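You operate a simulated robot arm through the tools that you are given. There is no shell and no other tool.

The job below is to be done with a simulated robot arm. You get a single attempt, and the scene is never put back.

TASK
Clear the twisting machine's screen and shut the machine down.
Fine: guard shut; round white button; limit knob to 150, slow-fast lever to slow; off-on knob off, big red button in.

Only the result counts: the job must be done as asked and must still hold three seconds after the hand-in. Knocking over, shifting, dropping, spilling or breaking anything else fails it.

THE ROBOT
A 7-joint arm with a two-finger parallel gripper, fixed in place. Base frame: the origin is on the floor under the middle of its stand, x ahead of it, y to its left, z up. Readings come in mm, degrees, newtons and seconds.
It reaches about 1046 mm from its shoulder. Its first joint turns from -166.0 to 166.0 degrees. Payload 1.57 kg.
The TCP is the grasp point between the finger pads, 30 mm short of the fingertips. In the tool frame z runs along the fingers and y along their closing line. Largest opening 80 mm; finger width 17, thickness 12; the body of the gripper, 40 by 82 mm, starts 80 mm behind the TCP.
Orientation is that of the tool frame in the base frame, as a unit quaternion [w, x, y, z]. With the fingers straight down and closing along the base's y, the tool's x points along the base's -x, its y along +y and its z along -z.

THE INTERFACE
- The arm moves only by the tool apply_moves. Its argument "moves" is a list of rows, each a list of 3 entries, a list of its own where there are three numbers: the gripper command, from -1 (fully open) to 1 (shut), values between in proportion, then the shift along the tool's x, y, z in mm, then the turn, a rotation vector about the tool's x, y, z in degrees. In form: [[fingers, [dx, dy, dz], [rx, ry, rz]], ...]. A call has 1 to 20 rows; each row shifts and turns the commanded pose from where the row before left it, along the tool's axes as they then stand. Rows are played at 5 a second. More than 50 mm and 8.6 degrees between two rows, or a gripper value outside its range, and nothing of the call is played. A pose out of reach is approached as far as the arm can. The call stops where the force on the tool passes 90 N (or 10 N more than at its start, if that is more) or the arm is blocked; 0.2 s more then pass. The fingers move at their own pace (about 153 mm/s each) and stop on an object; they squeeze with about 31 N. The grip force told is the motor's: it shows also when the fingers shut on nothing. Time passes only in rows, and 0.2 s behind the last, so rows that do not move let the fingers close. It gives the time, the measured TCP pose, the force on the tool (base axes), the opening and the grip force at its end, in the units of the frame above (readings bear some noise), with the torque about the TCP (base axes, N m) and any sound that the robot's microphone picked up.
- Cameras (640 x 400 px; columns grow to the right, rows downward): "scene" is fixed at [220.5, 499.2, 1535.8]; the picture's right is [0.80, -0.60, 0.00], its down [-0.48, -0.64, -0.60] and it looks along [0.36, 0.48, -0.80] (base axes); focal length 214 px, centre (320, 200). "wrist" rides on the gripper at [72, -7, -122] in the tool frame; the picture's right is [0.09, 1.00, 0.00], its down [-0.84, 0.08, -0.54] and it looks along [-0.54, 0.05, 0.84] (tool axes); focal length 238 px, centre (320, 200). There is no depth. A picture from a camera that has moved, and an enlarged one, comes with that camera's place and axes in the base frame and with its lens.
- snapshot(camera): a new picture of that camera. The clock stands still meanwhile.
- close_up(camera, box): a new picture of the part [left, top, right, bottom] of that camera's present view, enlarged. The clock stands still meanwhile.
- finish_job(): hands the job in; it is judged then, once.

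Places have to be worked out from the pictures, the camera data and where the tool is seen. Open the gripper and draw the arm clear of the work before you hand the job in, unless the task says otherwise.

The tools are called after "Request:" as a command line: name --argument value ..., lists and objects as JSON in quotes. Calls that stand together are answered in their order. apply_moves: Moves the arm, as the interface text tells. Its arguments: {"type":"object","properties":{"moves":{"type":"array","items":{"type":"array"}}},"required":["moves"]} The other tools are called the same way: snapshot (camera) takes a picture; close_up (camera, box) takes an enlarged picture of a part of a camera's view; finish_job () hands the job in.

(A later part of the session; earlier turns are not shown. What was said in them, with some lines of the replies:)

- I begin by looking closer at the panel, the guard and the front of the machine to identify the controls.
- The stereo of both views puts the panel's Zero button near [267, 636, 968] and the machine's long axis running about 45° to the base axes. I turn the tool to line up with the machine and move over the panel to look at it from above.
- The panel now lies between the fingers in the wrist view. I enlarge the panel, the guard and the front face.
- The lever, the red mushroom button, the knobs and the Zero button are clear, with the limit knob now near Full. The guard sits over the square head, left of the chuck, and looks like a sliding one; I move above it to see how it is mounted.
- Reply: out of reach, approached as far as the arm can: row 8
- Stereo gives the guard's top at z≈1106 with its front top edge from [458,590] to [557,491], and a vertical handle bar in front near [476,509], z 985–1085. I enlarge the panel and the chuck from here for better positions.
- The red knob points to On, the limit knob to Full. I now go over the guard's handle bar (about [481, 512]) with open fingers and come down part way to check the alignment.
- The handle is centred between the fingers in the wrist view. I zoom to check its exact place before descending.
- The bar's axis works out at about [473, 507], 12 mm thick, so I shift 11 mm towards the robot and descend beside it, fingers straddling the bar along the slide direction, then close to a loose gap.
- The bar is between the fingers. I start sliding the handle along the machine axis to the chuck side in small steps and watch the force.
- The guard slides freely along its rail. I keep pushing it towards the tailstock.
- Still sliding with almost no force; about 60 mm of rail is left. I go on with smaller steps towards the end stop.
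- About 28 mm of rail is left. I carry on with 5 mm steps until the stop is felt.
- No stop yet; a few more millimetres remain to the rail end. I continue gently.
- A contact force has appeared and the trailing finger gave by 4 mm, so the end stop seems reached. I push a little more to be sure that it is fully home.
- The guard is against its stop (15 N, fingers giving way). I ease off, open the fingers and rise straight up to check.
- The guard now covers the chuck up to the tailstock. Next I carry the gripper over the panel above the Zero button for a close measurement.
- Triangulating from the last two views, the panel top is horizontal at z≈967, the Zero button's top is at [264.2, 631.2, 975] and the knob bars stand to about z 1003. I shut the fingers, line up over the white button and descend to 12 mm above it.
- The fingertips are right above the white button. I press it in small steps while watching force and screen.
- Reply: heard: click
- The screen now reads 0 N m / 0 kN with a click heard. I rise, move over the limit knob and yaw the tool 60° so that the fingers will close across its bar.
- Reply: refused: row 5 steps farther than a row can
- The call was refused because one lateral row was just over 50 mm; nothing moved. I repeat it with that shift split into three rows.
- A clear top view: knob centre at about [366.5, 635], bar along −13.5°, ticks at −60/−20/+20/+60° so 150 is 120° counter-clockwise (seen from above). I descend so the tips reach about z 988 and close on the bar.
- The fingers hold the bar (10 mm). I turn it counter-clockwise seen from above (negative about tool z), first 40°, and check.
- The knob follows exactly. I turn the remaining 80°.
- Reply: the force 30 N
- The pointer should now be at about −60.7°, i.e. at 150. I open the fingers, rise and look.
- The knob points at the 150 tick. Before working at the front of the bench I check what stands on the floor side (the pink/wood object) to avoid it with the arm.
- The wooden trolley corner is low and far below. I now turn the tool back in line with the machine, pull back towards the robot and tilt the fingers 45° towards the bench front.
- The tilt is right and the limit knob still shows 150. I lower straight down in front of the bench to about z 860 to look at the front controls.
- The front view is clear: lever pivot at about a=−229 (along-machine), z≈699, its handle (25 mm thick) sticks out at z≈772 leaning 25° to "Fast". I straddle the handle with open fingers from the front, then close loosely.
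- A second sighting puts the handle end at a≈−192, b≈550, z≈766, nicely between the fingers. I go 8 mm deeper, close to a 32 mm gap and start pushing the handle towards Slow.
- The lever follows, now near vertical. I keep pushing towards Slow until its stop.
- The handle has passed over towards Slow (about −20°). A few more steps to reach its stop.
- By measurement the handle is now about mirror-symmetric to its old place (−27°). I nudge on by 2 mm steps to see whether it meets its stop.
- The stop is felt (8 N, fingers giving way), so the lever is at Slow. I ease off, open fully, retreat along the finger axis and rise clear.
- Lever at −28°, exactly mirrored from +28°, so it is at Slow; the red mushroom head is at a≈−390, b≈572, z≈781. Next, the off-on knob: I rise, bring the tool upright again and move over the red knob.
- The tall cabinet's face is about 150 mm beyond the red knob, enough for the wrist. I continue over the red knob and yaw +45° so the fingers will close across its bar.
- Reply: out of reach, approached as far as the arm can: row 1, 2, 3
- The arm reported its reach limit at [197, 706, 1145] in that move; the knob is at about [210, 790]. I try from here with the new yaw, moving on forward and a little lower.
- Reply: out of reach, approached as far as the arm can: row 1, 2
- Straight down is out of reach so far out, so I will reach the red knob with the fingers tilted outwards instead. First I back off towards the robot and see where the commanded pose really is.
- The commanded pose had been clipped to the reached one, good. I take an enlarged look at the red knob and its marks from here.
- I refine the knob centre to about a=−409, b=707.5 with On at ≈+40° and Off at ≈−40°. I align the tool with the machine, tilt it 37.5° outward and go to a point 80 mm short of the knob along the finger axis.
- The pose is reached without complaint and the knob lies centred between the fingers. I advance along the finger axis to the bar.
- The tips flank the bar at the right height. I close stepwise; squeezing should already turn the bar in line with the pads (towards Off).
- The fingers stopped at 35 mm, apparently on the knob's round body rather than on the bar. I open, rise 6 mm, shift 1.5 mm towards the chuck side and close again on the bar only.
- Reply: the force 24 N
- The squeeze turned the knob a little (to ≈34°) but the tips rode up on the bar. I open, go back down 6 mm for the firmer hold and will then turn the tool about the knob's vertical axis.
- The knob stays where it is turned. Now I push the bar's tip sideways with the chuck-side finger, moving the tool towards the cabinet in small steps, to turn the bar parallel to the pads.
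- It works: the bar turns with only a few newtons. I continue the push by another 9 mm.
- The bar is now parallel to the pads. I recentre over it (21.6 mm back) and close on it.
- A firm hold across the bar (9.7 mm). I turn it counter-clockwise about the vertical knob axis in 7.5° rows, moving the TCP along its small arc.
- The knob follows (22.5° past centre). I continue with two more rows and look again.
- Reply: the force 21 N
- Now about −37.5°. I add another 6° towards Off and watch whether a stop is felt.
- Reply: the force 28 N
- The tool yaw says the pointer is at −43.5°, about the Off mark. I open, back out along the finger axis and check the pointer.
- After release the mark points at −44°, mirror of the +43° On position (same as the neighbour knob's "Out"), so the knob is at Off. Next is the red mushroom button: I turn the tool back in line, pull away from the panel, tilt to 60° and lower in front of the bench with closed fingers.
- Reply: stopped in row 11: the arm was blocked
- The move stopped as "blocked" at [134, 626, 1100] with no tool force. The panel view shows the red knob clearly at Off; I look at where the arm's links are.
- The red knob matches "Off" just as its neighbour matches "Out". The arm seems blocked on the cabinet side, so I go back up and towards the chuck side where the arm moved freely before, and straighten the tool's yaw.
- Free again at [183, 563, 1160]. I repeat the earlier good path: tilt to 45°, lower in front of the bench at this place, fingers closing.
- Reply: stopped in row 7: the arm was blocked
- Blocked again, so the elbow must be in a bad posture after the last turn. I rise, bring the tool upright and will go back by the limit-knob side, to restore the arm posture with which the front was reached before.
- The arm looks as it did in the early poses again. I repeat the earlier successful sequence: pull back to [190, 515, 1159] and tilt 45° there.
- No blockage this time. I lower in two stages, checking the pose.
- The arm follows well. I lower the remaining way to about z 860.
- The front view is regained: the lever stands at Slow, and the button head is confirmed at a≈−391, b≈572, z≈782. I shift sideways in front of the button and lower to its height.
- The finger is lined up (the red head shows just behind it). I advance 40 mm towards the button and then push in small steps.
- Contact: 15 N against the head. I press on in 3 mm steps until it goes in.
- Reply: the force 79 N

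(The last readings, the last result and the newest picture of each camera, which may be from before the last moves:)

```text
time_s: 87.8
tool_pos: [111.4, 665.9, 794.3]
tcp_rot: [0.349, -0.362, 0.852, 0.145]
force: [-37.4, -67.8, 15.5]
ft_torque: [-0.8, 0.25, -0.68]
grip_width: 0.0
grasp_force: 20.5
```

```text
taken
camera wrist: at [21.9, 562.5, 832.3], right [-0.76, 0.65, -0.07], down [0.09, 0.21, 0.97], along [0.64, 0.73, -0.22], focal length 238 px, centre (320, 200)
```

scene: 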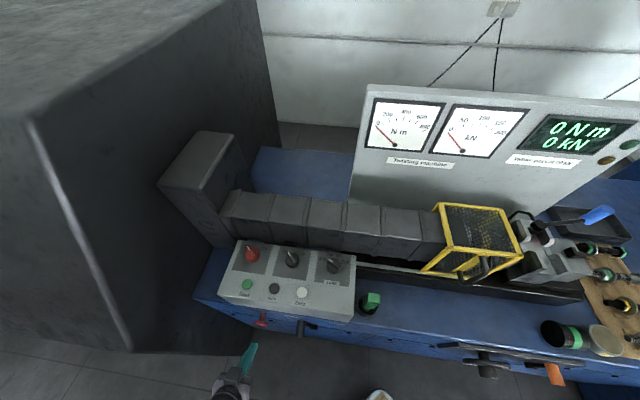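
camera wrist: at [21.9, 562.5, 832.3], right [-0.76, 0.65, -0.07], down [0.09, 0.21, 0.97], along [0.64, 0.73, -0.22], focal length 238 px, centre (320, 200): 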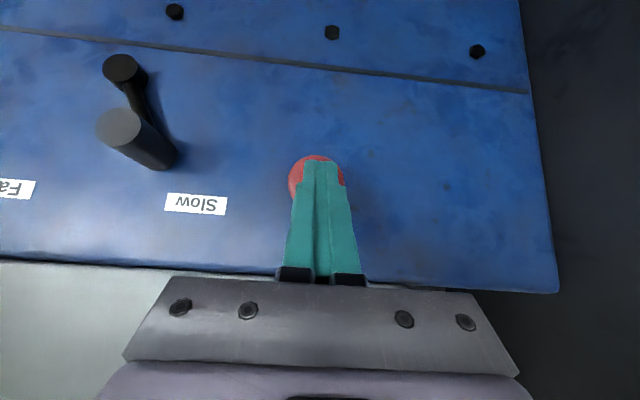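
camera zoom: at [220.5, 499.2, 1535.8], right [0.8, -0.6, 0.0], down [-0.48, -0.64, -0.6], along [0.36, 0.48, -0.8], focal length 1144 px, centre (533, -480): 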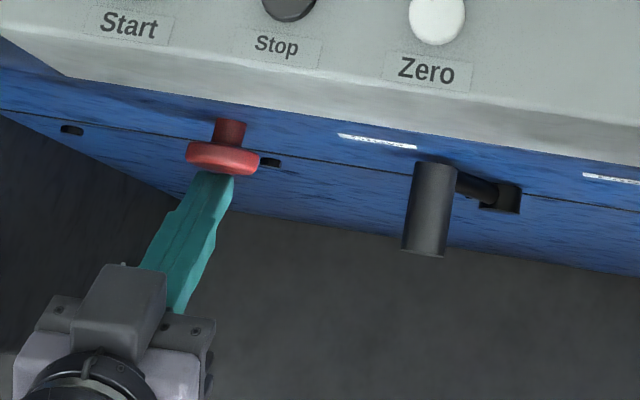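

The force rose to 79 N with little motion, and the stem now looks shorter than at the start, so it may be bottomed. I back off to see whether it stays in.

Request:
apply_moves --moves '[[1, [4.2, 0, -4.2], [0, 0, 0]], [1, [14.2, 0, -14.2], [0, 0, 0]], [1, [21.2, 0, -21.2], [0, 0, 0]], [1, [0, 0, 0], [0, 0, 0]]]'

Request:
close_up --camera "scene" --box '[220, 290, 340, 365]'

Request:
snapshot --camera "wrist"

Request:
snapshot --camera "scene"

```text
time_s: 88.8
tool_pos: [78.8, 631.5, 796.4]
tcp_rot: [0.353, -0.359, 0.852, 0.146]
force: [-0.3, -0.5, 0.9]
ft_torque: [0.02, -0.03, 0.01]
grip_width: 0.0
grasp_force: 21.8
```

```text
5.33 times, centred on (280, 328) of scene
camera zoom: at [220.5, 499.2, 1535.8], right [0.8, -0.6, 0.0], down [-0.48, -0.64, -0.6], along [0.36, 0.48, -0.8], focal length 1144 px, centre (533, -480)
```

zoom: 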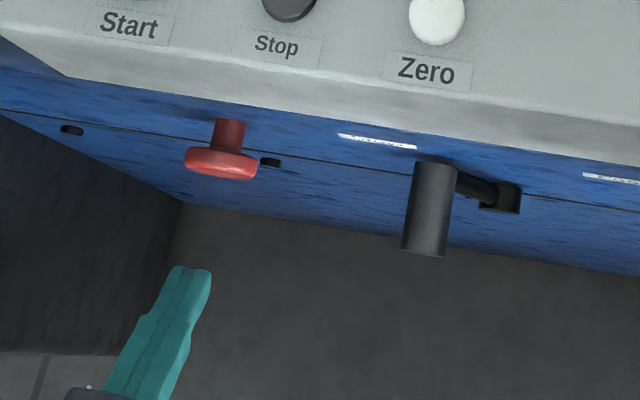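

```text
taken
camera wrist: at [-10.5, 528.3, 834.3], right [-0.76, 0.65, -0.07], down [0.09, 0.21, 0.97], along [0.65, 0.73, -0.21], focal length 238 px, centre (320, 200)
```

wrist: 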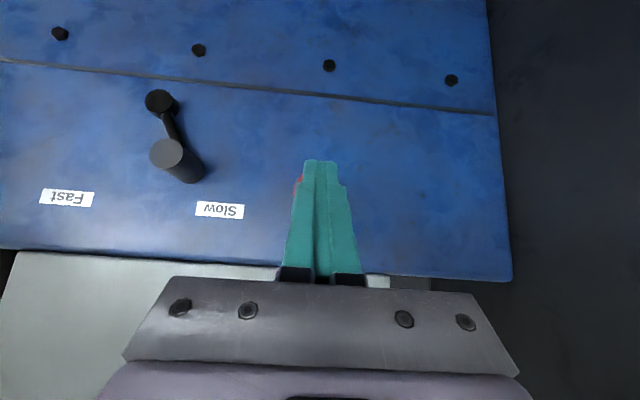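

```text
taken
```

scene: 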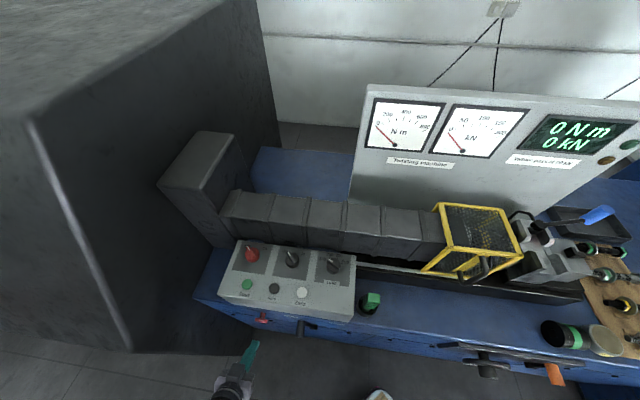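

After backing off the head stays roughly where it was pushed, but I am not certain it is fully in. I move the tool aside to see the button unobstructed.

Request:
apply_moves --moves '[[1, [0, -40, 0], [0, 0, 0]], [1, [0, -40, 0], [0, 0, 0]], [1, [-14, 0, -14], [0, 0, 0]], [1, [0, 0, 0], [0, 0, 0]]]'

Request:
snapshot --camera "wrist"

Request:
close_up --camera "wrist" --box '[360, 100, 520, 200]'

Request:
close_up --camera "scene" --box '[240, 300, 360, 360]'

```text
time_s: 89.8
tool_pos: [136.9, 575.0, 816.9]
tcp_rot: [0.352, -0.361, 0.851, 0.147]
force: [-0.1, 0.5, -0.3]
ft_torque: [-0.01, 0.01, 0.01]
grip_width: 0.0
grasp_force: 21.2
```

```text
taken
camera wrist: at [45.6, 471.4, 853.6], right [-0.76, 0.65, -0.07], down [0.09, 0.21, 0.97], along [0.65, 0.73, -0.22], focal length 238 px, centre (320, 200)
```

wrist: 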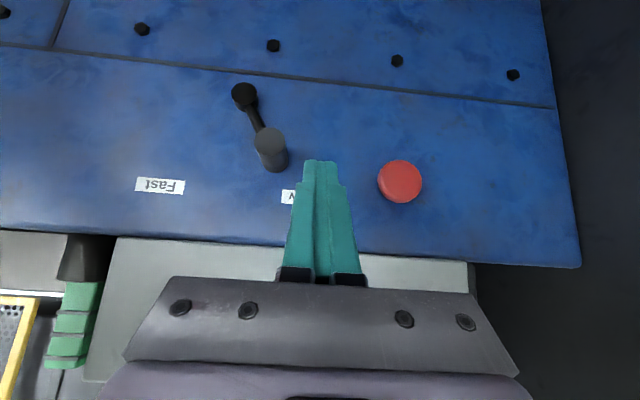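

```text
4.00 times, centred on (440, 150) of wrist
camera zoom: at [45.6, 471.4, 853.6], right [-0.76, 0.65, -0.07], down [0.09, 0.21, 0.97], along [0.65, 0.73, -0.22], focal length 953 px, centre (-160, 400)
```

zoom: 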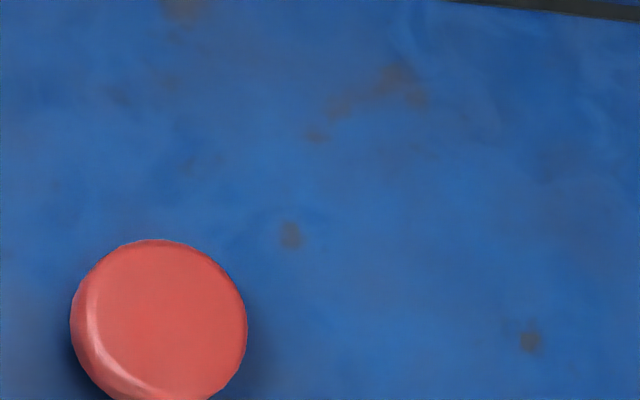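

```text
5.33 times, centred on (300, 330) of scene
camera zoom: at [220.5, 499.2, 1535.8], right [0.8, -0.6, 0.0], down [-0.48, -0.64, -0.6], along [0.36, 0.48, -0.8], focal length 1144 px, centre (427, -493)
```

zoom: 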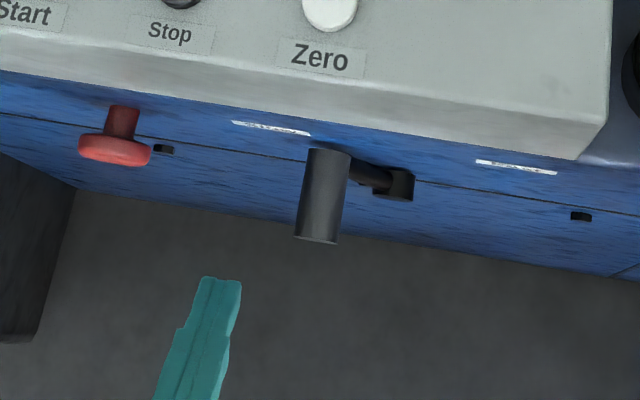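

In the same enlarged view the head has moved about 15 px (≈8 mm) towards the bench and stays there, with the hard stop felt when pushing. I now move away sideways and rise clear to check all controls.

Request:
apply_moves --moves '[[1, [0, -40, 0], [0, 0, 0]], [1, [-28.2, 0, -28.2], [0, 0, 0]], [1, [-28.2, 0, -28.2], [0, 0, 0]], [1, [-28.2, 0, -28.2], [0, 0, 0]], [1, [-28.2, 0, -28.2], [0, 0, 0]], [1, [-28.2, 0, -28.2], [0, 0, 0]], [0, [-28.2, 0, -28.2], [0, 0, 0]], [-0.5, [-28.2, 0, -28.2], [0, 0, 0]], [-1, [-28.2, 0, -28.2], [0, 0, 0]], [-1, [0, 0, 0], [0, 0, 0]]]'

Request:
snapshot --camera "scene"

Request:
close_up --camera "scene" --box '[200, 220, 360, 320]'

Request:
close_up --camera "scene" --box '[400, 190, 560, 290]'

Request:
close_up --camera "scene" --box '[240, 300, 360, 360]'

```text
time_s: 92.0
tool_pos: [163.9, 546.9, 1135.9]
tcp_rot: [0.352, -0.36, 0.851, 0.147]
force: [0.1, -0.1, -0.3]
ft_torque: [-0.02, 0.01, 0.0]
grip_width: 79.9
grasp_force: 0.1
```

```text
taken
```

scene: 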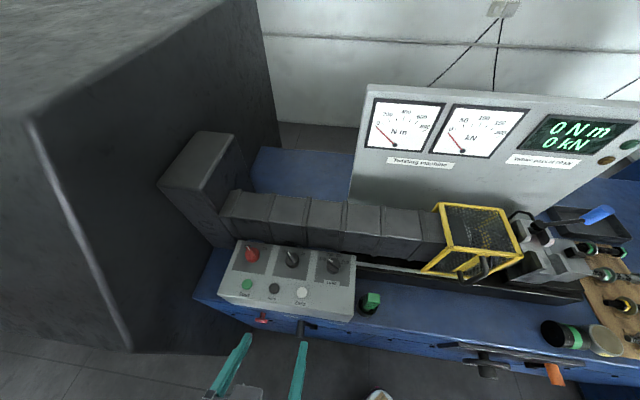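

```text
4.00 times, centred on (280, 270) of scene
camera zoom: at [220.5, 499.2, 1535.8], right [0.8, -0.6, 0.0], down [-0.48, -0.64, -0.6], along [0.36, 0.48, -0.8], focal length 858 px, centre (480, -80)
```

zoom: 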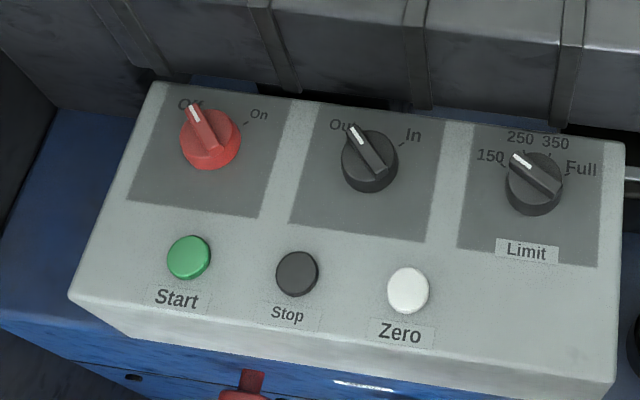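

```text
4.00 times, centred on (480, 240) of scene
camera zoom: at [220.5, 499.2, 1535.8], right [0.8, -0.6, 0.0], down [-0.48, -0.64, -0.6], along [0.36, 0.48, -0.8], focal length 858 px, centre (-320, 40)
```

zoom: 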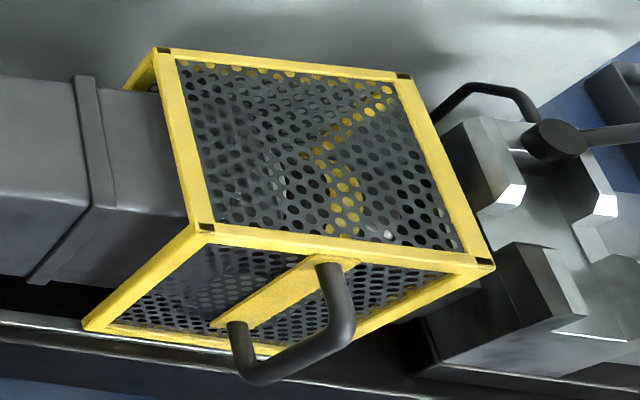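

```text
5.33 times, centred on (300, 330) of scene
camera zoom: at [220.5, 499.2, 1535.8], right [0.8, -0.6, 0.0], down [-0.48, -0.64, -0.6], along [0.36, 0.48, -0.8], focal length 1144 px, centre (427, -493)
```

zoom: 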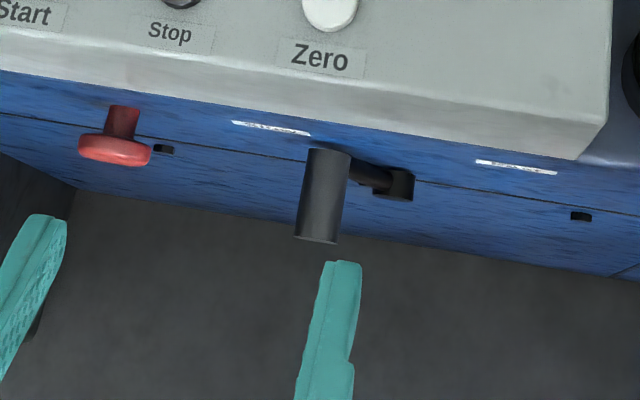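

All controls read as asked: guard over the chuck, screen 0/0, limit at 150, lever at Slow, red knob at Off, red button in and staying in. I draw the open gripper a bit farther back and up, then look once more.

Request:
apply_moves --moves '[[-1, [0, 0, -40], [0, 0, 0]], [-1, [0, 0, -40], [0, 0, 0]], [-1, [0, 0, 0], [0, 0, 0]], [-1, [0, 0, 0], [0, 0, 0]]]'

Request:
snapshot --camera "scene"

Request:
close_up --camera "scene" --box '[220, 225, 380, 345]'

Request:
snapshot --camera "wrist"

```text
time_s: 93.0
tool_pos: [123.5, 506.2, 1191.2]
tcp_rot: [0.352, -0.36, 0.852, 0.145]
force: [-0.6, 0.3, -0.4]
ft_torque: [-0.01, 0.0, 0.0]
grip_width: 79.9
grasp_force: 0.1
```

```text
taken
```

scene: 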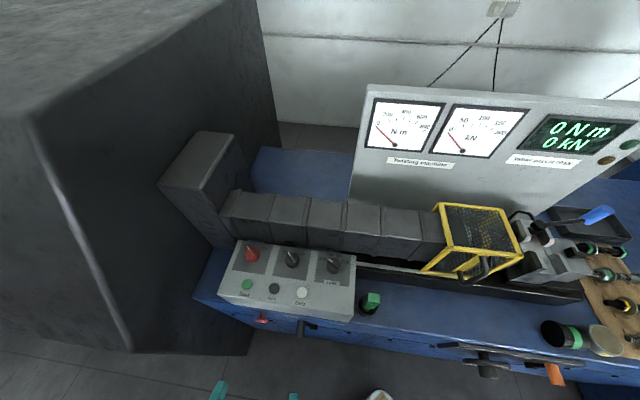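

```text
3.33 times, centred on (300, 285) of scene
camera zoom: at [220.5, 499.2, 1535.8], right [0.8, -0.6, 0.0], down [-0.48, -0.64, -0.6], along [0.36, 0.48, -0.8], focal length 715 px, centre (387, -83)
```

zoom: 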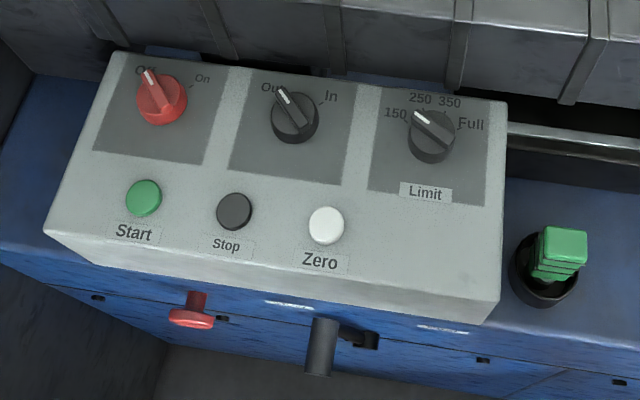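

```text
taken
camera wrist: at [33.9, 404.3, 1228.9], right [-0.76, 0.65, -0.07], down [0.09, 0.21, 0.97], along [0.65, 0.73, -0.22], focal length 238 px, centre (320, 200)
```

wrist: 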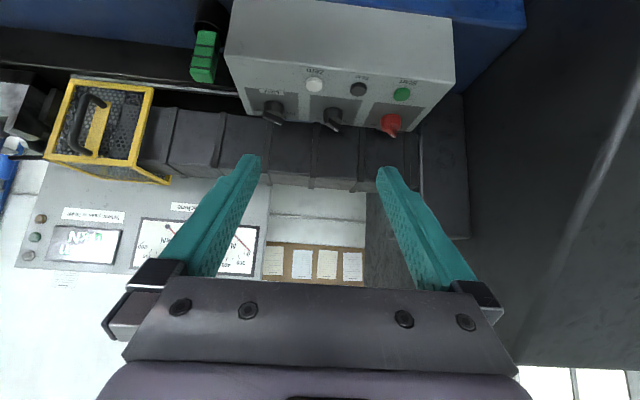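

Everything still holds: guard shut, screen at 0, limit 150, lever Slow, knob Off, red button in, nothing else disturbed, gripper open and clear. I hand the job in.

Request:
finish_job

```text
The job is handed in.
```

I cleared the twisting machine's screen, shut the machine down and handed the job in. No result from the judging has come back to me.

| Step | State at hand-in |
|---|---|
| Guard | Slid over the chuck to its end stop. |
| Round white button | Pressed with a click; the screen went from 350 N m / 90 kN to 0 / 0. |
| Limit knob | At 150. |
| Slow-fast lever | At Slow, against its stop. |
| Off-on knob | Pointing at Off, at the same angle as the neighbouring knob points at Out. No end stop was felt there. |
| Big red button | Pushed in about 8 mm against a hard stop, and it stayed in after release. No click was heard. |

- **Screen:** it still shows 0 N m / 0 kN with the knob at Off and the red button in. It has not gone dark.
- **Arm blocked:** the arm was blocked twice while moving to the red button, with no force on the gripper. I could not see what it touched; nothing looks out of place in the pictures.

The gripper is open and clear of the machine.
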